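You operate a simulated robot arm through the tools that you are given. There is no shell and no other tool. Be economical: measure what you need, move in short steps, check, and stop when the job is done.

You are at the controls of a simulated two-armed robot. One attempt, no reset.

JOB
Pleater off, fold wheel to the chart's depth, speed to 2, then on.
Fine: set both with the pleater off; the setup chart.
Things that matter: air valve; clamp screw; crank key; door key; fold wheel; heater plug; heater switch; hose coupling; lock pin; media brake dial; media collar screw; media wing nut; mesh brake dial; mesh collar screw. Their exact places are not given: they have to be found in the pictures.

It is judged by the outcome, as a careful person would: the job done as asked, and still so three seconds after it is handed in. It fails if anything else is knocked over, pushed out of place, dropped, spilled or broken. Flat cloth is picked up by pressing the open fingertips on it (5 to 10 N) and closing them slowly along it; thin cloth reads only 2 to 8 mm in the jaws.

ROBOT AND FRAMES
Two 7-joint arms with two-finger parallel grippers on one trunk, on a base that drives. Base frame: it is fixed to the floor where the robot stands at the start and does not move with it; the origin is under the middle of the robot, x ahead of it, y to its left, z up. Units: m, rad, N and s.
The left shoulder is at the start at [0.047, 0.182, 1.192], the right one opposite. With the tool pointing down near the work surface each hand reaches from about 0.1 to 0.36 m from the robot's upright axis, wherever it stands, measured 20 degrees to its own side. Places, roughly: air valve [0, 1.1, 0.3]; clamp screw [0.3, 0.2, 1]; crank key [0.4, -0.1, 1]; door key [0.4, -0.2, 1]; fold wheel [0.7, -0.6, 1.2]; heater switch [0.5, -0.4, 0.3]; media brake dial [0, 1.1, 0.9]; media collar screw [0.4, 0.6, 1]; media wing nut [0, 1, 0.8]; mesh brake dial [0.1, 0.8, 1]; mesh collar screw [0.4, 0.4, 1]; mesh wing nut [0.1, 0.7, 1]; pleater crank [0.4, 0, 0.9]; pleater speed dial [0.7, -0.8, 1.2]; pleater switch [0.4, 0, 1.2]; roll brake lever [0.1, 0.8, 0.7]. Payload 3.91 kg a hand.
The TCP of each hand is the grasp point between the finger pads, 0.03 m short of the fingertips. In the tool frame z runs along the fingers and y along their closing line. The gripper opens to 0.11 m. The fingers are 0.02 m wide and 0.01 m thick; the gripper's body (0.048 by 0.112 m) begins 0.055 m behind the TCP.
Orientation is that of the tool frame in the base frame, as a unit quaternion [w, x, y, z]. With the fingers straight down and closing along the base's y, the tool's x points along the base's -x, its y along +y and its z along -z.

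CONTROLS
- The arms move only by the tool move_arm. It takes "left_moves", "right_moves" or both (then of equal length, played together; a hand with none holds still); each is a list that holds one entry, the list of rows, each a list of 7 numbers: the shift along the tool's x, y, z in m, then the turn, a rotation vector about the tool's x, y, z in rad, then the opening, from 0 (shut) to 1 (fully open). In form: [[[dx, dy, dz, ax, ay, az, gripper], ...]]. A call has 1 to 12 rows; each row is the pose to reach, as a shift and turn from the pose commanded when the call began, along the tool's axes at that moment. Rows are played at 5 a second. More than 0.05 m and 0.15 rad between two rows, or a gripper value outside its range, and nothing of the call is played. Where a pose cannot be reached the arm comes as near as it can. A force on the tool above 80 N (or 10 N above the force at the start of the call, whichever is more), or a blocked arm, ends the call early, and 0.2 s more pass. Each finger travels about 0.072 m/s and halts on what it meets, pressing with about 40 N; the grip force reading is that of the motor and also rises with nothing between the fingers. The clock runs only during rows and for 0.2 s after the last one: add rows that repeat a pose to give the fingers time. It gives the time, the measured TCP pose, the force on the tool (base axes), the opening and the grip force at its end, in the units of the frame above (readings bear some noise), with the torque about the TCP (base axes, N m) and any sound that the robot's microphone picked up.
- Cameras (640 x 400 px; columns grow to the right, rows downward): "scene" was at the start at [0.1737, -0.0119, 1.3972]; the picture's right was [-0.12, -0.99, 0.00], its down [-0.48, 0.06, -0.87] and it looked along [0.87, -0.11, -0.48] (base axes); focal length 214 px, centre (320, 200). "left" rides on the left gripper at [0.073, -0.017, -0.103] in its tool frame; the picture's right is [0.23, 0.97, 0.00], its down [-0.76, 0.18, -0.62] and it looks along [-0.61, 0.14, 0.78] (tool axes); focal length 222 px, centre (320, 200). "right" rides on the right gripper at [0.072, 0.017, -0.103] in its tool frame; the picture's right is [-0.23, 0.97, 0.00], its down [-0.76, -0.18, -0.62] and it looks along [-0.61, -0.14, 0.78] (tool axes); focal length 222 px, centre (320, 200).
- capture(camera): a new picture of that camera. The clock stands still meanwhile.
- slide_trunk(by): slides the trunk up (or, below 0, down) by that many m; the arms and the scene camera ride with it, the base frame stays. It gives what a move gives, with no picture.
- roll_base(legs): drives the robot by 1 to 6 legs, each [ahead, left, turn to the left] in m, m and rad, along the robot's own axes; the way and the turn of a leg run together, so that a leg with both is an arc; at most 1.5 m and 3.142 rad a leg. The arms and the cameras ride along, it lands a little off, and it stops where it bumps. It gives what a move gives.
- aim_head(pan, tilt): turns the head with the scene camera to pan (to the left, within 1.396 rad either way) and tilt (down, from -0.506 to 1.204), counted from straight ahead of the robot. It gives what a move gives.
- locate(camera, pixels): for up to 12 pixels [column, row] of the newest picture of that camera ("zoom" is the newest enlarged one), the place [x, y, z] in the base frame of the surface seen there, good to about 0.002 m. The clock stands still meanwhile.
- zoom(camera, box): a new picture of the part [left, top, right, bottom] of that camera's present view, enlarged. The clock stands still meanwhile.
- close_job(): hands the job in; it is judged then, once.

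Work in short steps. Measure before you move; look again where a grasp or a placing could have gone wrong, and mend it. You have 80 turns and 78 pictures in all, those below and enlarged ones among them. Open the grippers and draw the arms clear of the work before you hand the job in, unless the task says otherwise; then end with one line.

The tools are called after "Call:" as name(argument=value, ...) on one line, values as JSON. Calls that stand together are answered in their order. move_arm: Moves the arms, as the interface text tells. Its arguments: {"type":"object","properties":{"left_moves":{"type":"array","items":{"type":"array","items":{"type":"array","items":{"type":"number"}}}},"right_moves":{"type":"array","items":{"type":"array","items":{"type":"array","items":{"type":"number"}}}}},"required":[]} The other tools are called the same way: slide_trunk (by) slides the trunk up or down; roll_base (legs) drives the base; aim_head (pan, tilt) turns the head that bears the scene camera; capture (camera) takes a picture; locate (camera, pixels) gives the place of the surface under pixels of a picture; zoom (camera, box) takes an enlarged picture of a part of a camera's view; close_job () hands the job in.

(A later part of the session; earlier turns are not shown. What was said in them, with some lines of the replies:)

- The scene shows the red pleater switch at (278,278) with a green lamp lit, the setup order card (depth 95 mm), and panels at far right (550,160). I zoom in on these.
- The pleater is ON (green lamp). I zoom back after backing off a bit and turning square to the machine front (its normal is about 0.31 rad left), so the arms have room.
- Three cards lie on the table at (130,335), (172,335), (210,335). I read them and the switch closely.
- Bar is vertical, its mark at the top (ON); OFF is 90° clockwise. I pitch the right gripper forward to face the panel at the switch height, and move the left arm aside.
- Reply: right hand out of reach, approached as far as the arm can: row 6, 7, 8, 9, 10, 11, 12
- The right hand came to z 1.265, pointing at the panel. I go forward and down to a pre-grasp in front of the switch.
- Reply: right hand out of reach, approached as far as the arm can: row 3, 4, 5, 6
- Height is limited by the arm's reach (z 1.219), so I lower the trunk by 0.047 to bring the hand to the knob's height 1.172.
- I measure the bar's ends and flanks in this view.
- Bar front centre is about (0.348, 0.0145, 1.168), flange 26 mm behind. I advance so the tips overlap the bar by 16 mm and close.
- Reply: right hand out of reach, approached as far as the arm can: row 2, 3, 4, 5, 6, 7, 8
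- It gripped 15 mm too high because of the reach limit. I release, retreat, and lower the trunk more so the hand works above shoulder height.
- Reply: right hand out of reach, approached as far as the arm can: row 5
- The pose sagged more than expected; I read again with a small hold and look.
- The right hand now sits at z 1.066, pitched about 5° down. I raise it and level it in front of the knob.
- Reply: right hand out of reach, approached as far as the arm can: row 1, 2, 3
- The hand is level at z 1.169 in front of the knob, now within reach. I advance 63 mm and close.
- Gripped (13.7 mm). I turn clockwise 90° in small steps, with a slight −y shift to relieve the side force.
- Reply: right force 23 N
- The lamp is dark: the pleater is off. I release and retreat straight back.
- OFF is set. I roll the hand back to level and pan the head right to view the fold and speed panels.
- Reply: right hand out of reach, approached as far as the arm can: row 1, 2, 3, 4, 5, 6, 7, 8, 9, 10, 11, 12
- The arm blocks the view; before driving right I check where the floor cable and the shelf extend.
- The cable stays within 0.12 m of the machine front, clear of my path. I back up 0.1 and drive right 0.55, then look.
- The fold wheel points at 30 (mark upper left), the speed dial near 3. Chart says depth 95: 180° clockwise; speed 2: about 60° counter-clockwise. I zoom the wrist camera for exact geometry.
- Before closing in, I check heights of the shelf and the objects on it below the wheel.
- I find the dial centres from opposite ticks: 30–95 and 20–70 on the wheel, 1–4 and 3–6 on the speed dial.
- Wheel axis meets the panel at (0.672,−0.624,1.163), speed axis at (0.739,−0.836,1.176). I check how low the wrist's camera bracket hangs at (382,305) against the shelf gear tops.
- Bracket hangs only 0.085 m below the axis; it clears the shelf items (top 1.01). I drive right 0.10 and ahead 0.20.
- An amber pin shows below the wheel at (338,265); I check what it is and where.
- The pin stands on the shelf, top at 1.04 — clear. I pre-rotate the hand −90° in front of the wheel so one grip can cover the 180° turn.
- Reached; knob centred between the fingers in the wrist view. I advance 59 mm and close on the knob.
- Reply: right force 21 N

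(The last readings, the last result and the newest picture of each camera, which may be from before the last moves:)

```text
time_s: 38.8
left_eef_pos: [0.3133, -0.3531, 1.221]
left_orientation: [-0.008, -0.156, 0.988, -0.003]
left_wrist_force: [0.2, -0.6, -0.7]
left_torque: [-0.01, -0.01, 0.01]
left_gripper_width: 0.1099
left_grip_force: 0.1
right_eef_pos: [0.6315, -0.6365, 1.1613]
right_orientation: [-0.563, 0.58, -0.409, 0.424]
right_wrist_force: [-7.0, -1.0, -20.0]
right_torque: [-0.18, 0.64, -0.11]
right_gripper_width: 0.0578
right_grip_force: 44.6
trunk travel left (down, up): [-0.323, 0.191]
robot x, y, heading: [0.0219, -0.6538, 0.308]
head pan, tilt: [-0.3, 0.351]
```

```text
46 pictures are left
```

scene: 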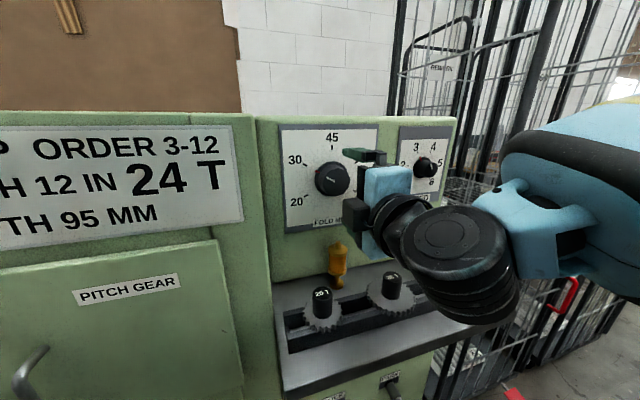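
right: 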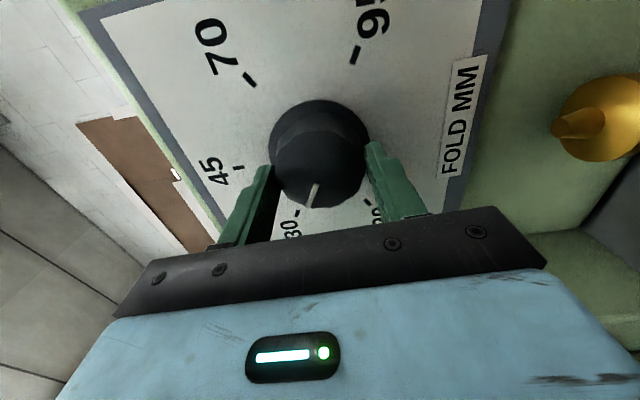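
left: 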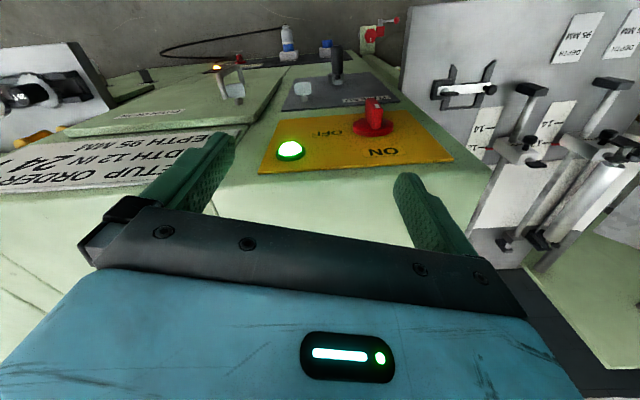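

Gripped (57.8 mm on the knob). I turn clockwise 90° first.

Call:
move_arm(right_moves=[[[0, 0.002, 0, 0, 0, 0.13, 0.2], [0, 0.002, 0, 0, 0, 0.26, 0.2], [0, 0.002, 0, 0, 0, 0.39, 0.2], [0, 0.002, 0, 0, 0, 0.52, 0.2], [0, 0.002, 0, 0, 0, 0.65, 0.2], [0, 0.002, 0, 0, 0, 0.78, 0.2], [0, 0.002, 0, 0, 0, 0.91, 0.2], [0, 0.002, 0, 0, 0, 1.04, 0.2], [0, 0.002, 0, 0, 0, 1.17, 0.2], [0, 0.002, 0, 0, 0, 1.3, 0.2], [0, 0.002, 0, 0, 0, 1.43, 0.2], [0, 0.002, 0, 0, 0, 1.571, 0.2]]])

Call:
capture(camera="right")

```text
time_s: 41.4
left_eef_pos: [0.312, -0.3525, 1.2215]
left_orientation: [-0.007, -0.156, 0.988, -0.004]
left_wrist_force: [0.1, 0.4, 0.5]
left_torque: [0.01, 0.02, -0.02]
left_gripper_width: 0.1101
left_grip_force: 0.1
right_eef_pos: [0.6319, -0.6386, 1.1609]
right_orientation: [0.701, -0.118, 0.697, 0.1]
right_wrist_force: [0.8, -0.5, -1.2]
right_torque: [-0.32, 0.86, 0.0]
right_gripper_width: 0.0576
right_grip_force: 45.2
trunk travel left (down, up): [-0.323, 0.191]
robot x, y, heading: [0.0195, -0.6534, 0.311]
head pan, tilt: [-0.3, 0.351]
```

```text
45 pictures are left
```

right: 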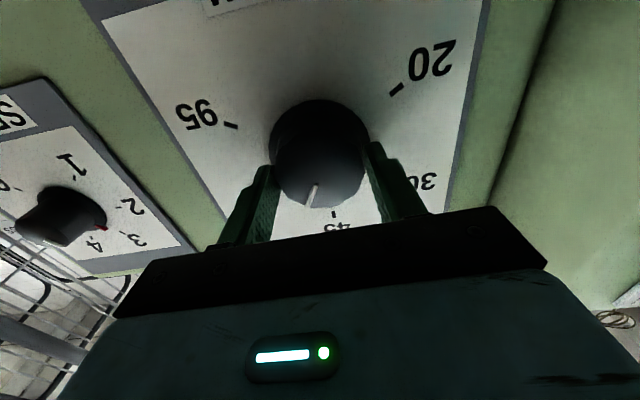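

The wheel followed (mark between 45 and 70 now). I continue another 90°.

Call:
move_arm(right_moves=[[[0, 0, 0, 0, 0, 0.13, 0.2], [0, 0, 0, 0, 0, 0.26, 0.2], [0, 0, 0, 0, 0, 0.39, 0.2], [0, 0, 0, 0, 0, 0.52, 0.2], [0, 0, 0, 0, 0, 0.65, 0.2], [0, 0, 0, 0, 0, 0.78, 0.2], [0, 0, 0, 0, 0, 0.91, 0.2], [0, 0, 0, 0, 0, 1.04, 0.2], [0, 0, 0, 0, 0, 1.17, 0.2], [0, 0, 0, 0, 0, 1.3, 0.2], [0, 0, 0, 0, 0, 1.43, 0.2], [0, 0, 0, 0, 0, 1.571, 0.2]]])

Call:
capture(camera="right")

Call:
capture(camera="scene")

```text
time_s: 44.0
left_eef_pos: [0.3136, -0.3548, 1.2232]
left_orientation: [-0.007, -0.156, 0.988, -0.003]
left_wrist_force: [-1.1, 0.2, -0.2]
left_torque: [-0.01, -0.02, 0.03]
left_gripper_width: 0.1102
left_grip_force: 0.1
right_eef_pos: [0.6304, -0.6407, 1.1593]
right_orientation: [0.424, 0.411, 0.578, 0.564]
right_wrist_force: [6.1, -11.4, 1.1]
right_torque: [-0.52, -0.11, -0.87]
right_gripper_width: 0.0577
right_grip_force: 45.1
trunk travel left (down, up): [-0.323, 0.191]
robot x, y, heading: [0.0203, -0.647, 0.315]
head pan, tilt: [-0.3, 0.351]
```

```text
44 pictures are left
```

right: 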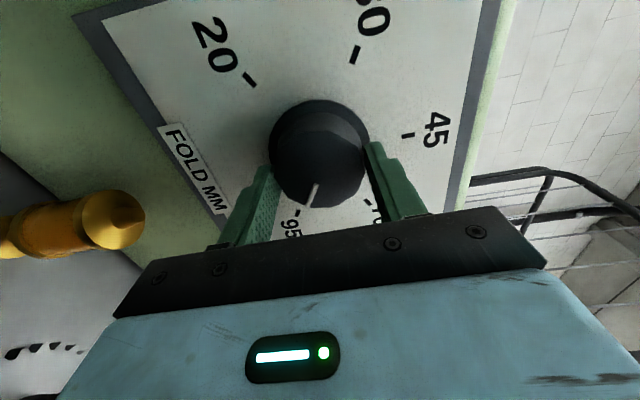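

```text
43 pictures are left
```

scene: 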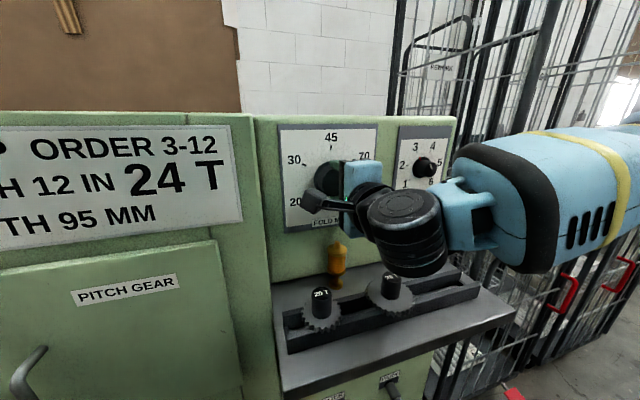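

The mark now bears to 95 exactly as it bore to 30 before. I release, back off, and verify.

Call:
move_arm(right_moves=[[[0, 0, 0, 0, 0, 0, 0.6], [0, 0, 0, 0, 0, 0, 0.8], [0, 0, 0, 0, 0, 0, 1], [0, 0, -0.03, 0, 0, 0, 1], [0, 0, -0.06, 0, 0, 0, 1], [0, 0, -0.06, 0, 0, 0, 1]]])

Call:
zoom(camera="right", box=[220, 40, 420, 220])

```text
time_s: 45.4
left_eef_pos: [0.3123, -0.3523, 1.2215]
left_orientation: [-0.007, -0.156, 0.988, -0.005]
left_wrist_force: [-0.3, 0.0, -0.8]
left_torque: [0.03, 0.0, -0.01]
left_gripper_width: 0.11
left_grip_force: 0.0
right_eef_pos: [0.5744, -0.6565, 1.1612]
right_orientation: [0.425, 0.409, 0.577, 0.565]
right_wrist_force: [0.1, 0.5, -0.3]
right_torque: [0.0, -0.02, 0.0]
right_gripper_width: 0.1099
right_grip_force: 0.2
trunk travel left (down, up): [-0.323, 0.191]
robot x, y, heading: [0.0213, -0.6516, 0.308]
head pan, tilt: [-0.3, 0.351]
```

```text
2.22 times, centred on (320, 130) of right
```

zoom: 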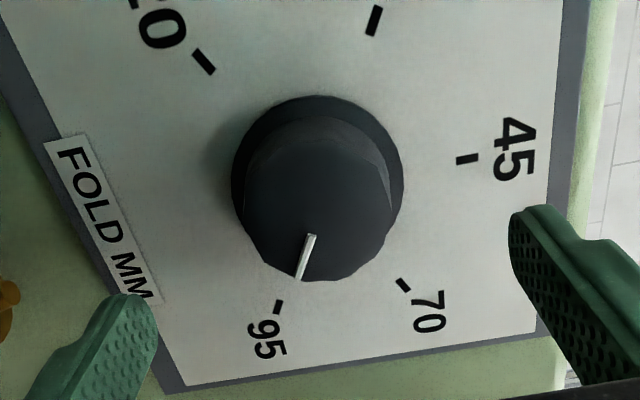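

The fold wheel's line points straight at 95. I roll the hand back level before going to the speed dial, and check the clearance to the cage on the right.

Call:
move_arm(right_moves=[[[0, 0, 0, 0, 0, -0.13, 1], [0, 0, 0, 0, 0, -0.26, 1], [0, 0, 0, 0, 0, -0.39, 1], [0, 0, 0, 0, 0, -0.52, 1], [0, 0, 0, 0, 0, -0.65, 1], [0, 0, 0, 0, 0, -0.78, 1], [0, 0, 0, 0, 0, -0.91, 1], [0, 0, 0, 0, 0, -1.04, 1], [0, 0, 0, 0, 0, -1.17, 1], [0, 0, 0, 0, 0, -1.3, 1], [0, 0, 0, 0, 0, -1.43, 1], [0, 0, 0, 0, 0, -1.55, 1]]])

Call:
aim_head(pan=-0.7, tilt=0.35)

Call:
capture(camera="scene")

```text
time_s: 48.0
left_eef_pos: [0.3112, -0.3517, 1.2216]
left_orientation: [-0.007, -0.156, 0.988, -0.004]
left_wrist_force: [0.1, -1.3, 0.0]
left_torque: [-0.01, 0.0, -0.01]
left_gripper_width: 0.11
left_grip_force: 0.2
right_eef_pos: [0.5721, -0.6556, 1.1618]
right_orientation: [0.699, -0.114, 0.698, 0.105]
right_wrist_force: [1.2, 0.4, -0.2]
right_torque: [-0.05, -0.01, 0.02]
right_gripper_width: 0.1101
right_grip_force: 0.1
trunk travel left (down, up): [-0.323, 0.191]
robot x, y, heading: [0.0235, -0.6505, 0.312]
head pan, tilt: [-0.3, 0.351]
```

```text
time_s: 48.9
left_eef_pos: [0.3116, -0.3526, 1.2227]
left_orientation: [-0.008, -0.156, 0.988, -0.003]
left_wrist_force: [0.1, -0.1, 0.3]
left_torque: [-0.03, -0.03, 0.0]
left_gripper_width: 0.11
left_grip_force: 0.0
right_eef_pos: [0.5724, -0.6557, 1.16]
right_orientation: [0.699, -0.112, 0.698, 0.107]
right_wrist_force: [0.7, -0.4, 0.2]
right_torque: [-0.03, -0.01, 0.01]
right_gripper_width: 0.11
right_grip_force: 0.0
trunk travel left (down, up): [-0.323, 0.191]
robot x, y, heading: [0.0221, -0.651, 0.309]
head pan, tilt: [-0.7, 0.351]
```

```text
41 pictures are left
```

scene: 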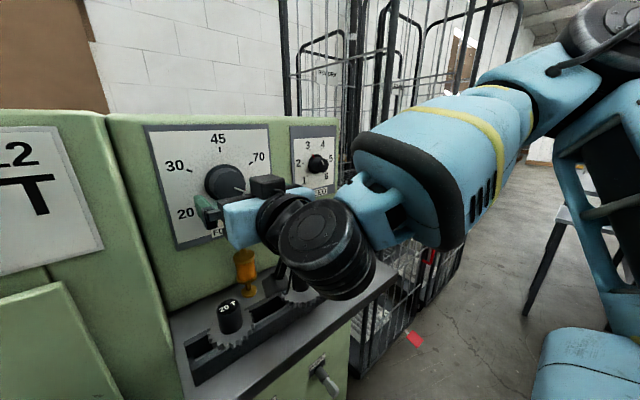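

Call:
zoom(camera="scene", box=[140, 120, 345, 250])

Call:
locate(camera="scene", pixels=[[410, 340], [440, 270], [458, 260], [372, 340], [430, 255], [355, 50], [385, 100], [540, 150], [440, 240]])

```text
3.08 times, centred on (242, 185) of scene
```

zoom: 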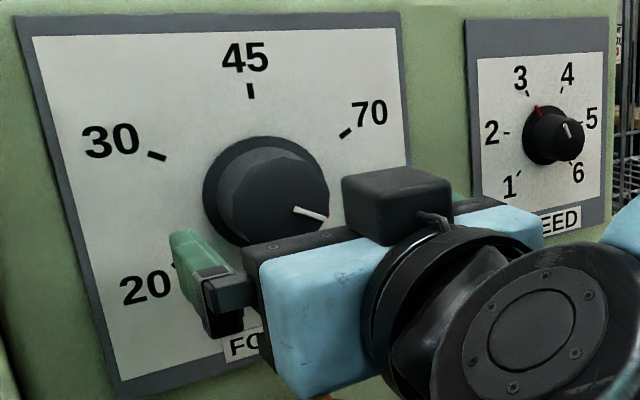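

```text
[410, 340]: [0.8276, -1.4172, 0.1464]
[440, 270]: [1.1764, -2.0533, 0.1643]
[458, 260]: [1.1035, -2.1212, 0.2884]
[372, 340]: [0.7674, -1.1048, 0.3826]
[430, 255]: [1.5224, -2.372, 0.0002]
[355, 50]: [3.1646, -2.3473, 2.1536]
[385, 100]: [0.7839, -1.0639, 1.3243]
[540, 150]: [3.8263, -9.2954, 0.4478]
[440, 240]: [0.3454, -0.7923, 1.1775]
```

The cage front lies ≥0.25 m ahead of my base and right of the dial; clear. I drive 0.22 m right.

Call:
roll_base(legs=[[0, -0.22, 0]])

Call:
capture(camera="right")

```text
time_s: 51.5
left_eef_pos: [0.3807, -0.5641, 1.2222]
left_orientation: [-0.007, -0.156, 0.988, -0.004]
left_wrist_force: [-1.1, 0.0, 0.2]
left_torque: [-0.06, 0.02, 0.0]
left_gripper_width: 0.1101
left_grip_force: 0.1
right_eef_pos: [0.6411, -0.8699, 1.16]
right_orientation: [0.699, -0.112, 0.698, 0.106]
right_wrist_force: [0.7, -0.3, 0.3]
right_torque: [-0.03, 0.0, -0.02]
right_gripper_width: 0.11
right_grip_force: 0.0
trunk travel left (down, up): [-0.323, 0.191]
robot x, y, heading: [0.0907, -0.8684, 0.311]
head pan, tilt: [-0.7, 0.351]
```

```text
39 pictures are left
```

right: 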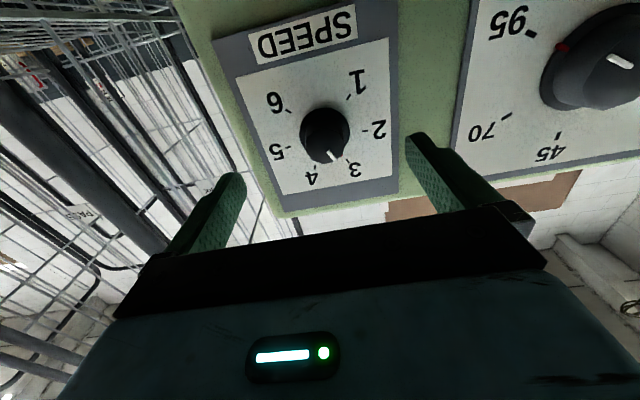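

The red tick of the fold wheel lines up with 95. Now I measure the speed dial closely.

Call:
zoom(camera="right", box=[240, 60, 400, 200])

Call:
locate(camera="right", pixels=[[366, 131], [287, 145], [348, 98], [308, 178], [288, 110], [349, 162], [325, 135], [328, 140], [315, 130], [335, 130]])

```text
2.86 times, centred on (320, 130) of right
```

zoom: 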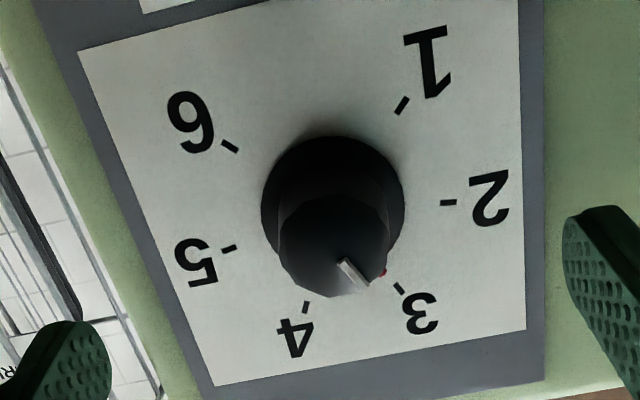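

```text
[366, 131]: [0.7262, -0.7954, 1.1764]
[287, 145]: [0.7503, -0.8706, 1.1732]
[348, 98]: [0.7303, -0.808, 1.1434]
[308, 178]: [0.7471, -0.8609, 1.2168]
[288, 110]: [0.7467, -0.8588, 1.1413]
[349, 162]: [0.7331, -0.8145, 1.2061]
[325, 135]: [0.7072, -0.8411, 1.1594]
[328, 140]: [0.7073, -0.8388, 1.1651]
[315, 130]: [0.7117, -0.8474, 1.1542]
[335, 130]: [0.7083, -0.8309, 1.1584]
```

Speed axis at (0.7385,−0.8345,1.175), pointer on 3, ticks 60° apart. I approach and grip the knob.

Call:
move_arm(right_moves=[[[-0.015, 0.0035, 0.0, 0, 0, 0, 1], [-0.015, 0.0035, 0.02, 0, 0, 0, 1], [-0.015, 0.0035, 0.04, 0, 0, 0, 1], [-0.015, 0.0035, 0.0605, 0, 0, 0, 1], [-0.015, 0.0035, 0.0605, 0, 0, 0, 0.7], [-0.015, 0.0035, 0.0605, 0, 0, 0, 0.4], [-0.015, 0.0035, 0.0605, 0, 0, 0, 0.2], [-0.015, 0.0035, 0.0605, 0, 0, 0, 0.1], [-0.015, 0.0035, 0.0605, 0, 0, 0, 0.1]]])

Call:
capture(camera="right")

```text
time_s: 53.5
left_eef_pos: [0.3798, -0.5651, 1.222]
left_orientation: [-0.007, -0.156, 0.988, -0.003]
left_wrist_force: [-0.6, -0.2, 0.5]
left_torque: [-0.01, -0.01, -0.03]
left_gripper_width: 0.11
left_grip_force: 0.1
right_eef_pos: [0.6982, -0.8475, 1.1762]
right_orientation: [0.699, -0.111, 0.698, 0.107]
right_wrist_force: [2.8, -5.8, 1.0]
right_torque: [-0.09, 0.15, -0.34]
right_gripper_width: 0.0348
right_grip_force: 45.1
trunk travel left (down, up): [-0.323, 0.191]
robot x, y, heading: [0.0882, -0.8611, 0.308]
head pan, tilt: [-0.7, 0.351]
```

```text
37 pictures are left
```

right: 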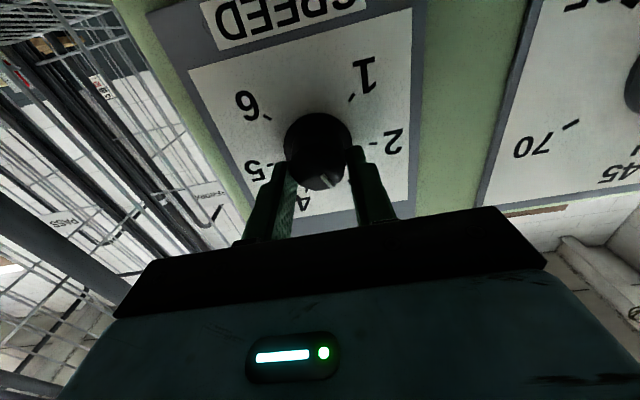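

Gripped at 34.8 mm. I turn counter-clockwise 60° (−1.047 rad).

Call:
move_arm(right_moves=[[[0, -0.001, 0, 0, 0, -0.12, 0.1], [0, -0.001, 0, 0, 0, -0.24, 0.1], [0, -0.001, 0, 0, 0, -0.36, 0.1], [0, -0.001, 0, 0, 0, -0.48, 0.1], [0, -0.001, 0, 0, 0, -0.6, 0.1], [0, -0.001, 0, 0, 0, -0.72, 0.1], [0, -0.001, 0, 0, 0, -0.84, 0.1], [0, -0.001, 0, 0, 0, -0.95, 0.1], [0, -0.001, 0, 0, 0, -1.047, 0.1], [0, -0.001, 0, 0, 0, -1.047, 0.1]]])

Call:
zoom(camera="right", box=[220, 60, 440, 230])

```text
time_s: 55.7
left_eef_pos: [0.3801, -0.5616, 1.2216]
left_orientation: [-0.007, -0.155, 0.988, -0.005]
left_wrist_force: [-0.2, -0.3, 0.4]
left_torque: [0.01, 0.0, -0.04]
left_gripper_width: 0.1099
left_grip_force: 0.1
right_eef_pos: [0.6968, -0.8435, 1.1739]
right_orientation: [0.656, -0.452, 0.548, -0.256]
right_wrist_force: [-9.5, 18.4, -18.2]
right_torque: [-0.03, 0.61, 0.02]
right_gripper_width: 0.0348
right_grip_force: 45.1
trunk travel left (down, up): [-0.323, 0.191]
robot x, y, heading: [0.0882, -0.8639, 0.312]
head pan, tilt: [-0.7, 0.351]
```

```text
2.35 times, centred on (330, 145) of right
```

zoom: 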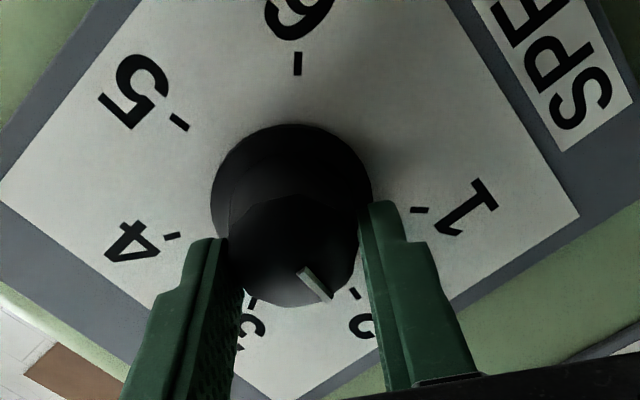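

The line now points toward 2. I release, retreat and verify.

Call:
move_arm(right_moves=[[[0, 0, 0, 0, 0, 0, 0.4], [0, 0, 0, 0, 0, 0, 0.7], [0, 0, 0, 0, 0, 0, 1], [0, 0, -0.03, 0, 0, 0, 1], [0, 0, -0.06, 0, 0, 0, 1], [0, 0, -0.06, 0, 0, 0, 1]]])

Call:
zoom(camera="right", box=[240, 60, 420, 200])

Call:
zoom(camera="scene", box=[60, 100, 300, 250])

```text
time_s: 57.1
left_eef_pos: [0.3799, -0.565, 1.2217]
left_orientation: [-0.007, -0.156, 0.988, -0.003]
left_wrist_force: [-0.4, 0.2, 0.1]
left_torque: [-0.03, -0.02, -0.01]
left_gripper_width: 0.11
left_grip_force: 0.0
right_eef_pos: [0.6422, -0.8654, 1.1775]
right_orientation: [0.659, -0.446, 0.548, -0.257]
right_wrist_force: [0.0, 0.3, 0.2]
right_torque: [-0.03, 0.0, 0.03]
right_gripper_width: 0.1098
right_grip_force: 0.1
trunk travel left (down, up): [-0.323, 0.191]
robot x, y, heading: [0.0905, -0.8606, 0.313]
head pan, tilt: [-0.7, 0.351]
```

```text
2.86 times, centred on (330, 130) of right
```

zoom: 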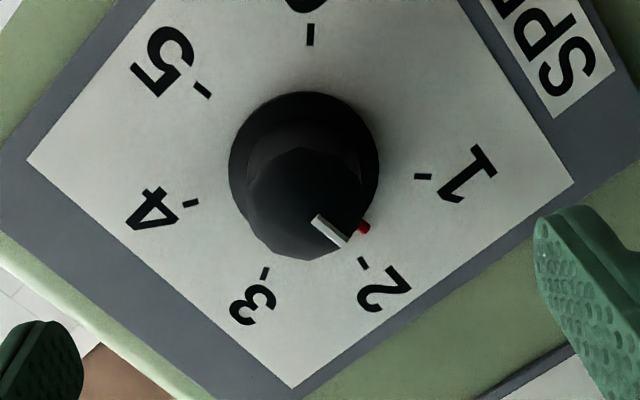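

```text
2.67 times, centred on (180, 175) of scene
```

zoom: 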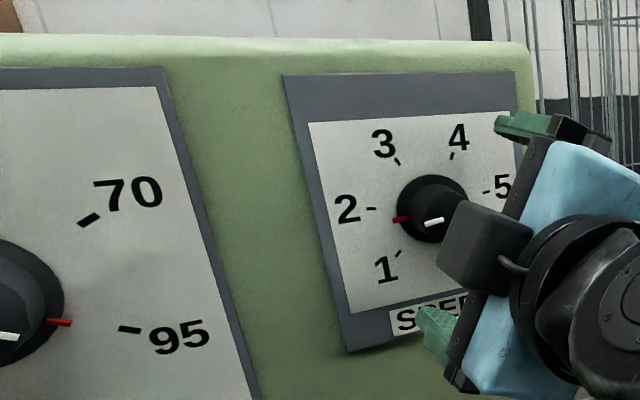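

Spacing is 54° (6 ticks over 270°), so 60° overshot: the red tick sits about 6° past 2. I regrip and turn back about 0.105 rad clockwise.

Call:
move_arm(right_moves=[[[0.002, 0.003, 0.02, 0, 0, 0, 1], [0.002, 0.003, 0.04, 0, 0, 0, 1], [0.002, 0.003, 0.0585, 0, 0, 0, 1], [0.002, 0.003, 0.0585, 0, 0, 0, 0.7], [0.002, 0.003, 0.0585, 0, 0, 0, 0.4], [0.002, 0.003, 0.0585, 0, 0, 0, 0.2], [0.002, 0.003, 0.0585, 0, 0, 0, 0.1], [0.002, 0.003, 0.0585, 0, 0, 0, 0.1], [0.002, 0.003, 0.0585, 0, 0, 0.05, 0.1], [0.002, 0.003, 0.0585, 0, 0, 0.105, 0.1], [0.002, 0.003, 0.0585, 0, 0, 0.11, 0.1]]])

Call:
move_arm(right_moves=[[[0, 0, 0, 0, 0, 0, 0.4], [0, 0, 0, 0, 0, 0, 0.7], [0, 0, 0, 0, 0, 0, 1], [0, 0, -0.03, 0, 0, 0, 1], [0, 0, -0.07, 0, 0, 0, 1], [0, 0, -0.1, 0, 0, 0, 1], [0, 0, -0.1, 0, 0, 0, 1]]])

Call:
zoom(camera="scene", box=[60, 100, 300, 250])

Call:
zoom(camera="right", box=[240, 60, 420, 200])

```text
time_s: 59.5
left_eef_pos: [0.3797, -0.5645, 1.2208]
left_orientation: [-0.007, -0.155, 0.988, -0.004]
left_wrist_force: [0.0, 0.1, 0.4]
left_torque: [0.01, 0.02, 0.05]
left_gripper_width: 0.1099
left_grip_force: 0.0
right_eef_pos: [0.697, -0.8482, 1.1712]
right_orientation: [0.67, -0.417, 0.573, -0.22]
right_wrist_force: [-4.4, 3.6, -16.2]
right_torque: [0.07, -0.07, 1.06]
right_gripper_width: 0.0342
right_grip_force: 45.0
trunk travel left (down, up): [-0.323, 0.191]
robot x, y, heading: [0.0952, -0.8647, 0.315]
head pan, tilt: [-0.7, 0.351]
```

```text
time_s: 61.1
left_eef_pos: [0.3795, -0.5637, 1.2217]
left_orientation: [-0.008, -0.156, 0.988, -0.003]
left_wrist_force: [0.1, -0.6, 0.9]
left_torque: [-0.01, 0.0, -0.01]
left_gripper_width: 0.1099
left_grip_force: 0.1
right_eef_pos: [0.6021, -0.8778, 1.1729]
right_orientation: [0.672, -0.415, 0.572, -0.221]
right_wrist_force: [0.1, -0.6, 0.8]
right_torque: [0.01, -0.03, 0.0]
right_gripper_width: 0.1099
right_grip_force: 0.0
trunk travel left (down, up): [-0.323, 0.191]
robot x, y, heading: [0.0902, -0.8636, 0.308]
head pan, tilt: [-0.7, 0.351]
```

```text
2.67 times, centred on (180, 175) of scene
```

zoom: 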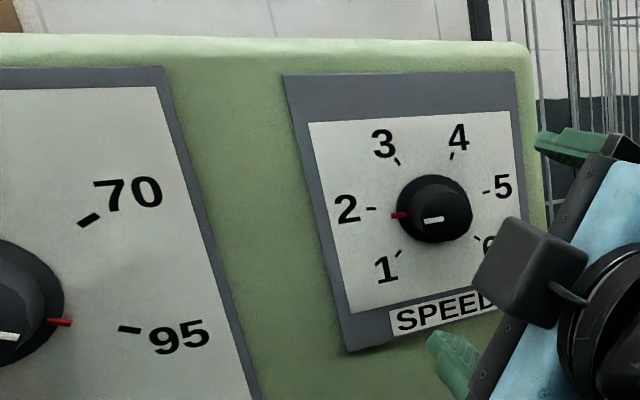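

```text
2.86 times, centred on (330, 130) of right
```

zoom: 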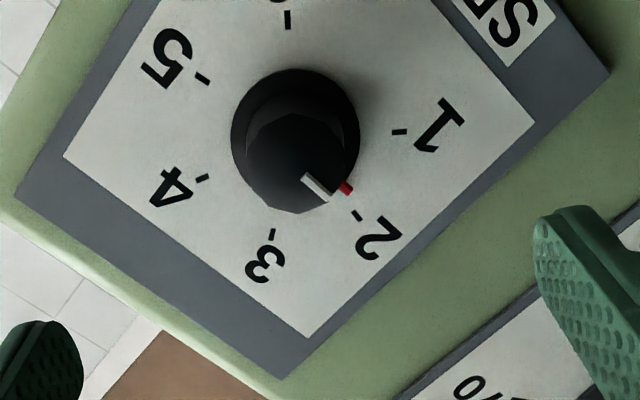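

I check the red tick angle numerically by locating it with the tick marks.

Call:
locate(camera="zoom", pixels=[[345, 188], [358, 215], [203, 79], [399, 131], [203, 177], [271, 235], [288, 20], [343, 186], [347, 189]])

Call:
zoom(camera="scene", box=[190, 140, 250, 200])

Call:
locate(camera="zoom", pixels=[[215, 265], [180, 265], [200, 265], [140, 245], [610, 170], [260, 440], [240, 105], [480, 90]])

```text
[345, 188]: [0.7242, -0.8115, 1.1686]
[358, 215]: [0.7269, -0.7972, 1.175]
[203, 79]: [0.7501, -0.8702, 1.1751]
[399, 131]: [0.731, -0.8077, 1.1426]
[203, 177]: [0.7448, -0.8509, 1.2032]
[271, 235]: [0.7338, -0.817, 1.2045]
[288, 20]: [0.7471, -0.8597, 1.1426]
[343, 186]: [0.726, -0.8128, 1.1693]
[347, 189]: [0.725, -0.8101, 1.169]
```

```text
6.67 times, centred on (220, 170) of scene
```

zoom: 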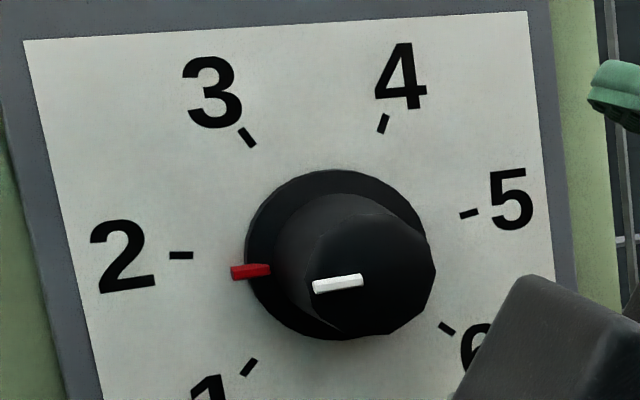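

```text
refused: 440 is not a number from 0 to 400
```

Computed: red is about 7° below the tick-2 bearing still. I regrip and turn +0.13 rad, holding to see the result before releasing.

Call:
move_arm(right_moves=[[[0.002, 0.003, 0.04, 0, 0, 0, 1], [0.002, 0.003, 0.08, 0, 0, 0, 1], [0.002, 0.003, 0.099, 0, 0, 0, 1], [0.002, 0.003, 0.099, 0, 0, 0, 0.7], [0.002, 0.003, 0.099, 0, 0, 0, 0.4], [0.002, 0.003, 0.099, 0, 0, 0, 0.2], [0.002, 0.003, 0.099, 0, 0, 0, 0.1], [0.002, 0.003, 0.099, 0, 0, 0, 0.1], [0.002, 0.003, 0.099, 0, 0, 0.06, 0.1], [0.002, 0.003, 0.099, 0, 0, 0.13, 0.1], [0.002, 0.003, 0.099, 0, 0, 0.13, 0.1], [0.002, 0.003, 0.099, 0, 0, 0.13, 0.1]]])

Call:
zoom(camera="scene", box=[190, 140, 250, 200])

```text
time_s: 63.7
left_eef_pos: [0.3797, -0.5639, 1.2229]
left_orientation: [-0.008, -0.155, 0.988, -0.003]
left_wrist_force: [-1.0, 1.6, -0.9]
left_torque: [0.01, -0.01, -0.01]
left_gripper_width: 0.1102
left_grip_force: 0.1
right_eef_pos: [0.6969, -0.8487, 1.1701]
right_orientation: [0.686, -0.376, 0.597, -0.177]
right_wrist_force: [7.6, -2.5, 14.9]
right_torque: [-0.05, 0.05, -0.79]
right_gripper_width: 0.0345
right_grip_force: 44.7
trunk travel left (down, up): [-0.323, 0.191]
robot x, y, heading: [0.0899, -0.8593, 0.309]
head pan, tilt: [-0.7, 0.351]
```

```text
6.67 times, centred on (220, 170) of scene
```

zoom: 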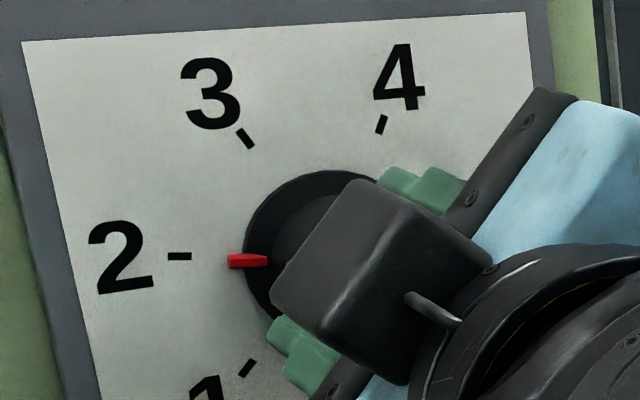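

The red tick now lines up with 2. I release, retreat and verify.

Call:
move_arm(right_moves=[[[0, 0, 0, 0, 0, 0, 0.4], [0, 0, 0, 0, 0, 0, 0.7], [0, 0, 0, 0, 0, 0, 1], [0, 0, -0.03, 0, 0, 0, 1], [0, 0, -0.07, 0, 0, 0, 1], [0, 0, -0.1, 0, 0, 0, 1], [0, 0, -0.1, 0, 0, 0, 1]]])

Call:
zoom(camera="scene", box=[190, 140, 250, 200])

Call:
zoom(camera="scene", box=[0, 120, 130, 260])

```text
time_s: 65.3
left_eef_pos: [0.3797, -0.5644, 1.2232]
left_orientation: [-0.008, -0.156, 0.988, -0.003]
left_wrist_force: [-0.2, 1.0, 0.4]
left_torque: [0.02, 0.02, -0.02]
left_gripper_width: 0.1099
left_grip_force: 0.0
right_eef_pos: [0.6029, -0.8765, 1.1697]
right_orientation: [0.684, -0.377, 0.599, -0.177]
right_wrist_force: [0.0, 0.1, -0.1]
right_torque: [-0.03, 0.01, 0.02]
right_gripper_width: 0.11
right_grip_force: 0.1
right hand out of reach, approached as far as the arm can: row 6, 7
trunk travel left (down, up): [-0.323, 0.191]
robot x, y, heading: [0.0943, -0.8633, 0.313]
head pan, tilt: [-0.7, 0.351]
```

```text
6.67 times, centred on (220, 170) of scene
```

zoom: 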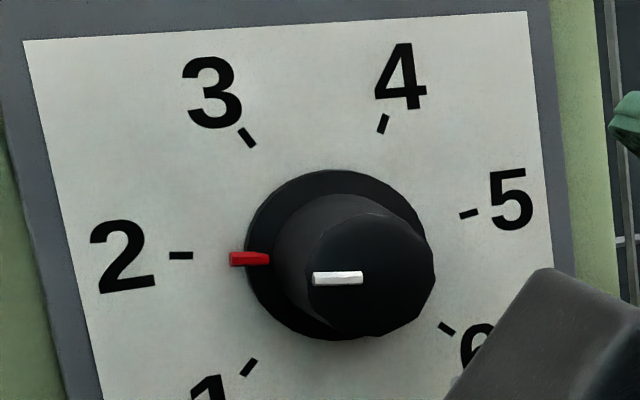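

```text
2.86 times, centred on (65, 190) of scene
```

zoom: 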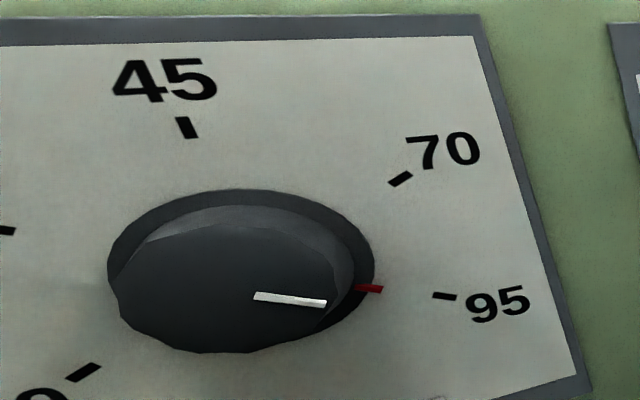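

Speed reads 2. I back away and drive left partway, then look at both dials frontally.

Call:
roll_base(legs=[[-0.2, 0, 0], [0, 0.45, 0]])

Call:
aim_head(pan=-0.5, tilt=0.2)

Call:
capture(camera="scene")

```text
time_s: 70.9
left_eef_pos: [0.0528, -0.1965, 1.2219]
left_orientation: [-0.008, -0.156, 0.988, -0.004]
left_wrist_force: [0.1, -0.5, -1.1]
left_torque: [0.0, 0.02, -0.02]
left_gripper_width: 0.1101
left_grip_force: 0.0
right_eef_pos: [0.2781, -0.5062, 1.1702]
right_orientation: [0.685, -0.377, 0.598, -0.176]
right_wrist_force: [-0.1, 0.5, 0.1]
right_torque: [0.03, 0.03, -0.01]
right_gripper_width: 0.1101
right_grip_force: 0.0
trunk travel left (down, up): [-0.323, 0.191]
robot x, y, heading: [-0.2343, -0.4964, 0.318]
head pan, tilt: [-0.7, 0.351]
```

```text
time_s: 71.7
left_eef_pos: [0.0547, -0.1959, 1.2227]
left_orientation: [-0.007, -0.157, 0.988, -0.003]
left_wrist_force: [0.4, -0.1, -0.1]
left_torque: [0.02, 0.05, -0.03]
left_gripper_width: 0.1104
left_grip_force: 0.0
right_eef_pos: [0.2773, -0.5061, 1.171]
right_orientation: [0.685, -0.377, 0.598, -0.176]
right_wrist_force: [-0.2, 0.7, 0.3]
right_torque: [0.04, 0.01, 0.03]
right_gripper_width: 0.1103
right_grip_force: 0.0
trunk travel left (down, up): [-0.323, 0.191]
robot x, y, heading: [-0.2372, -0.4932, 0.315]
head pan, tilt: [-0.499, 0.201]
```

```text
27 pictures are left
```

scene: 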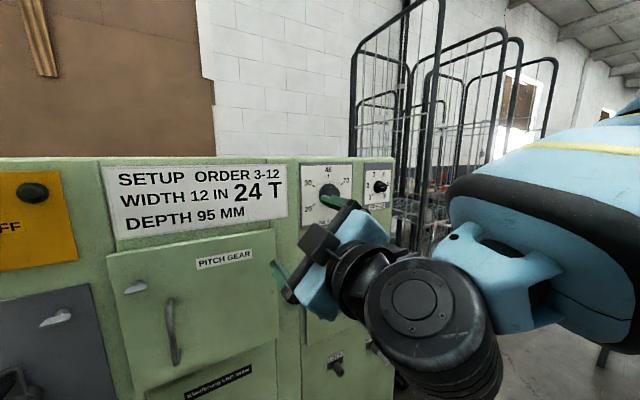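

Fingers hide the 95. I roll the hand toward +90° for the switch in two calls, which also clears the view.

Call:
move_arm(right_moves=[[[0, 0, 0.01, 0, 0, 0.14, 1], [0, 0, 0.02, 0, 0, 0.28, 1], [0, 0, 0.02, 0, 0, 0.42, 1], [0, 0, 0.02, 0, 0, 0.56, 1], [0, 0, 0.02, 0, 0, 0.7, 1], [0, 0, 0.02, 0, 0, 0.84, 1], [0, 0, 0.02, 0, 0, 0.98, 1], [0, 0, 0.02, 0, 0, 1.12, 1], [0, 0, 0.02, 0, 0, 1.2, 1]]])

Call:
move_arm(right_moves=[[[0, 0, 0, 0, 0, 0.14, 1], [0, 0, 0, 0, 0, 0.28, 1], [0, 0, 0, 0, 0, 0.42, 1], [0, 0, 0, 0, 0, 0.56, 1], [0, 0, 0, 0, 0, 0.7, 1], [0, 0, 0, 0, 0, 0.84, 1], [0, 0, 0, 0, 0, 0.98, 1], [0, 0, 0, 0, 0, 1.1, 1], [0, 0, 0, 0, 0, 1.18, 1], [0, 0, 0, 0, 0, 1.18, 1]]])

Call:
zoom(camera="scene", box=[290, 150, 400, 240])

```text
time_s: 73.7
left_eef_pos: [0.0533, -0.1957, 1.2212]
left_orientation: [-0.007, -0.156, 0.988, -0.003]
left_wrist_force: [-0.5, 0.5, 0.4]
left_torque: [-0.03, 0.0, -0.03]
left_gripper_width: 0.1099
left_grip_force: 0.0
right_eef_pos: [0.2959, -0.5009, 1.1713]
right_orientation: [0.665, 0.027, 0.707, 0.241]
right_wrist_force: [-0.1, -0.7, 0.3]
right_torque: [0.02, 0.01, 0.03]
right_gripper_width: 0.1101
right_grip_force: 0.1
trunk travel left (down, up): [-0.323, 0.191]
robot x, y, heading: [-0.2377, -0.494, 0.318]
head pan, tilt: [-0.499, 0.201]
```

```text
time_s: 75.9
left_eef_pos: [0.0526, -0.1964, 1.223]
left_orientation: [-0.007, -0.157, 0.988, -0.004]
left_wrist_force: [0.0, -0.1, 0.6]
left_torque: [-0.01, 0.01, 0.02]
left_gripper_width: 0.1099
left_grip_force: 0.1
right_eef_pos: [0.2973, -0.4999, 1.1696]
right_orientation: [0.418, 0.414, 0.573, 0.571]
right_wrist_force: [0.1, -0.2, -1.0]
right_torque: [-0.01, 0.03, -0.03]
right_gripper_width: 0.11
right_grip_force: 0.1
trunk travel left (down, up): [-0.323, 0.191]
robot x, y, heading: [-0.2368, -0.4946, 0.317]
head pan, tilt: [-0.499, 0.201]
```

```text
4.44 times, centred on (345, 195) of scene
```

zoom: 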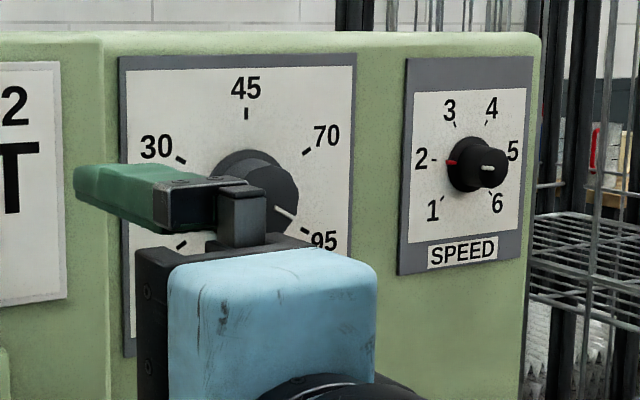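

Both dials read right (95, 2). Now I drive back to the switch: left 0.475, ahead 0.11.

Call:
roll_base(legs=[[0, 0.475, 0], [0.11, 0, 0]])

Call:
capture(camera="right")

```text
time_s: 81.4
left_eef_pos: [0.0091, 0.2935, 1.2228]
left_orientation: [-0.007, -0.158, 0.987, -0.004]
left_wrist_force: [0.3, 0.3, -0.8]
left_torque: [-0.01, 0.01, 0.02]
left_gripper_width: 0.11
left_grip_force: 0.0
right_eef_pos: [0.2538, -0.0115, 1.1697]
right_orientation: [0.416, 0.413, 0.574, 0.571]
right_wrist_force: [0.1, 0.7, 0.5]
right_torque: [0.02, 0.0, 0.01]
right_gripper_width: 0.1099
right_grip_force: 0.0
trunk travel left (down, up): [-0.323, 0.191]
robot x, y, heading: [-0.2801, -0.0055, 0.314]
head pan, tilt: [-0.499, 0.201]
```

```text
25 pictures are left
```

right: 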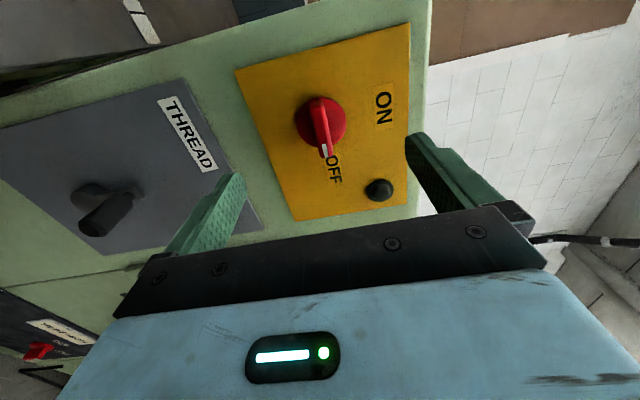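

I approach the horizontal bar (83 mm ahead, 6 mm right) and grip it.

Call:
move_arm(right_moves=[[[-0.006, 0, 0.03, 0, 0, 0, 1], [-0.006, 0, 0.06, 0, 0, 0, 1], [-0.006, 0, 0.083, 0, 0, 0, 1], [-0.006, 0, 0.083, 0, 0, 0, 0.6], [-0.006, 0, 0.083, 0, 0, 0, 0.3], [-0.006, 0, 0.083, 0, 0, 0, 0.0], [-0.006, 0, 0.083, 0, 0, 0, 0], [-0.006, 0, 0.083, 0, 0, 0, 0]]])

Call:
capture(camera="right")

```text
time_s: 83.2
left_eef_pos: [0.0091, 0.2915, 1.2218]
left_orientation: [-0.007, -0.158, 0.987, -0.004]
left_wrist_force: [0.3, 0.4, -0.2]
left_torque: [-0.02, 0.01, -0.02]
left_gripper_width: 0.11
left_grip_force: 0.1
right_eef_pos: [0.3323, 0.0078, 1.1705]
right_orientation: [0.417, 0.414, 0.575, 0.57]
right_wrist_force: [-1.1, -0.6, -4.7]
right_torque: [0.0, -0.02, -0.04]
right_gripper_width: 0.0138
right_grip_force: 44.8
trunk travel left (down, up): [-0.323, 0.191]
robot x, y, heading: [-0.2778, -0.0082, 0.311]
head pan, tilt: [-0.499, 0.201]
```

```text
24 pictures are left
```

right: 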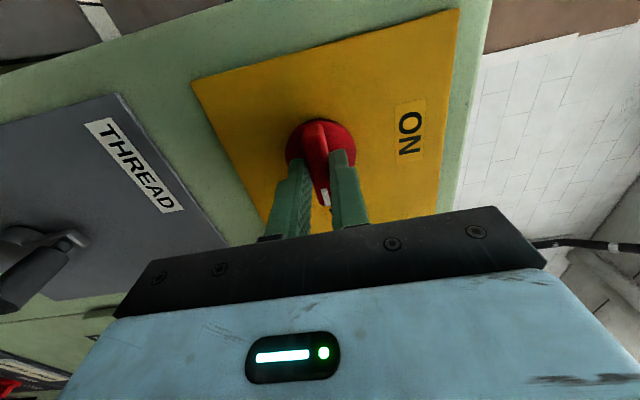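

Gripped at 13.8 mm. I turn counter-clockwise 90° to ON.

Call:
move_arm(right_moves=[[[0, 0, 0, 0, 0, -0.14, 0], [0, 0, 0, 0, 0, -0.28, 0], [0, 0, 0, 0, 0, -0.42, 0], [0, 0, 0, 0, 0, -0.56, 0], [0, 0, 0, 0, 0, -0.7, 0], [0, 0, 0, 0, 0, -0.84, 0], [0, 0, 0, 0, 0, -0.98, 0], [0, 0, 0, 0, 0, -1.12, 0], [0, 0, 0, 0, 0, -1.26, 0], [0, 0, 0, 0, 0, -1.4, 0], [0, 0, 0, 0, 0, -1.52, 0], [0, 0, 0, 0, 0, -1.6, 0]]])

Call:
capture(camera="right")

```text
time_s: 85.8
left_eef_pos: [0.0109, 0.291, 1.2216]
left_orientation: [-0.007, -0.158, 0.987, -0.003]
left_wrist_force: [0.3, -0.4, 0.3]
left_torque: [0.01, -0.01, -0.03]
left_gripper_width: 0.11
left_grip_force: 0.1
right_eef_pos: [0.3328, 0.0073, 1.1692]
right_orientation: [0.698, -0.123, 0.699, 0.099]
right_wrist_force: [-13.5, -12.3, -25.7]
right_torque: [0.72, 1.06, -0.47]
right_gripper_width: 0.014
right_grip_force: 45.1
trunk travel left (down, up): [-0.323, 0.191]
robot x, y, heading: [-0.2791, -0.0088, 0.313]
head pan, tilt: [-0.499, 0.201]
```

```text
23 pictures are left
```

right: 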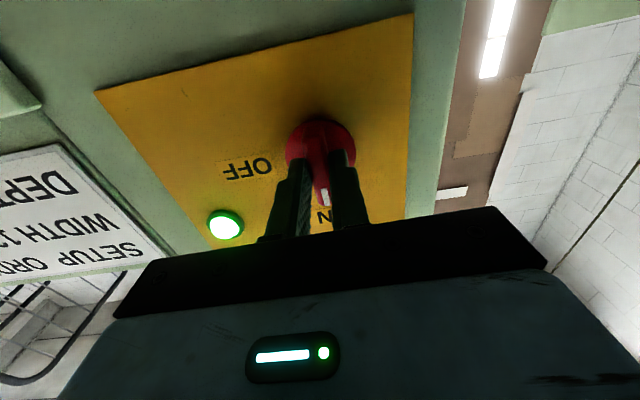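

The lamp is green: the pleater is on. I release and retreat, then back the base off.

Call:
move_arm(right_moves=[[[0, 0, 0, 0, 0, 0, 0.3], [0, 0, 0, 0, 0, 0, 0.8], [0, 0, 0, 0, 0, 0, 1], [0, 0, -0.02, 0, 0, 0, 1], [0, 0, -0.04, 0, 0, 0, 1], [0, 0, -0.05, 0, 0, 0, 1]]])

Call:
roll_base(legs=[[-0.15, 0, 0]])

Call:
aim_head(pan=-0.3, tilt=0.3)

Call:
capture(camera="scene")

Call:
capture(camera="right")

```text
time_s: 87.2
left_eef_pos: [0.0083, 0.2932, 1.222]
left_orientation: [-0.007, -0.158, 0.987, -0.004]
left_wrist_force: [0.0, -0.6, 0.8]
left_torque: [0.03, 0.0, 0.01]
left_gripper_width: 0.11
left_grip_force: 0.0
right_eef_pos: [0.2851, -0.0075, 1.1704]
right_orientation: [0.7, -0.123, 0.696, 0.099]
right_wrist_force: [-0.1, 0.4, 0.7]
right_torque: [-0.01, 0.02, -0.01]
right_gripper_width: 0.1096
right_grip_force: 0.2
trunk travel left (down, up): [-0.323, 0.191]
robot x, y, heading: [-0.2765, -0.01, 0.318]
head pan, tilt: [-0.499, 0.201]
```

```text
time_s: 88.5
left_eef_pos: [-0.1336, 0.2456, 1.2222]
left_orientation: [-0.006, -0.158, 0.987, -0.004]
left_wrist_force: [-1.1, -0.5, 0.2]
left_torque: [0.02, -0.04, -0.03]
left_gripper_width: 0.1099
left_grip_force: 0.2
right_eef_pos: [0.1429, -0.0537, 1.1702]
right_orientation: [0.701, -0.122, 0.696, 0.098]
right_wrist_force: [-0.3, 0.3, 0.0]
right_torque: [-0.01, 0.0, 0.01]
right_gripper_width: 0.11
right_grip_force: 0.0
trunk travel left (down, up): [-0.323, 0.191]
robot x, y, heading: [-0.4219, -0.0526, 0.317]
head pan, tilt: [-0.499, 0.201]
```

```text
time_s: 89.3
left_eef_pos: [-0.1325, 0.246, 1.2218]
left_orientation: [-0.007, -0.158, 0.987, -0.004]
left_wrist_force: [-0.3, 0.0, -0.5]
left_torque: [0.01, -0.02, -0.05]
left_gripper_width: 0.1102
left_grip_force: 0.0
right_eef_pos: [0.1436, -0.0531, 1.1707]
right_orientation: [0.7, -0.123, 0.696, 0.098]
right_wrist_force: [0.1, -0.3, 0.2]
right_torque: [0.01, 0.0, 0.0]
right_gripper_width: 0.1102
right_grip_force: 0.1
trunk travel left (down, up): [-0.323, 0.191]
robot x, y, heading: [-0.4224, -0.0569, 0.317]
head pan, tilt: [-0.3, 0.3]
```

```text
22 pictures are left
```

scene: 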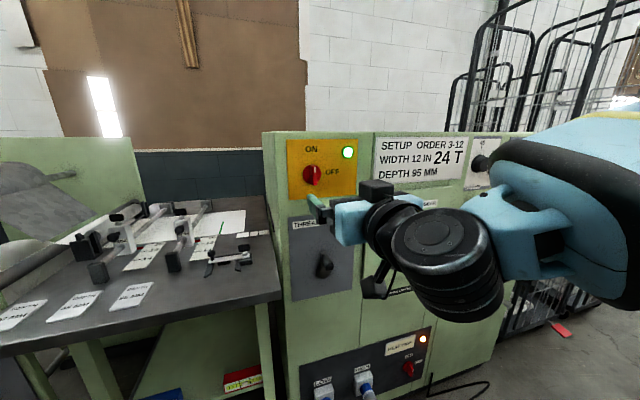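

```text
21 pictures are left
```

right: 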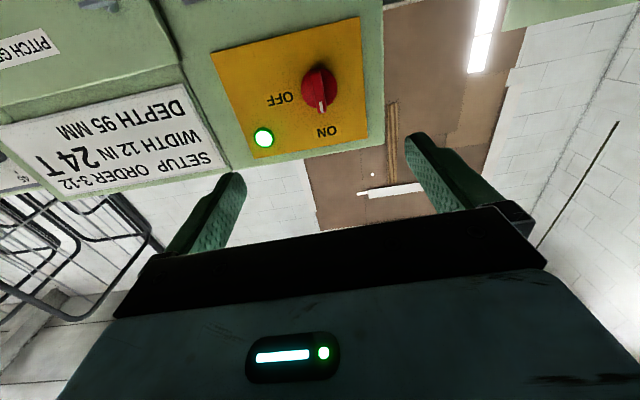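

The switch points to ON with the lamp green, both dials are set, the grippers are open and the arms are clear, so I hand the job in.

Call:
close_job()

```text
The job is handed in.
```

The pleater was switched off, the fold wheel set to 95 mm as the chart says, the speed set to 2, and the pleater switched back on; its lamp was green when I handed the job in.
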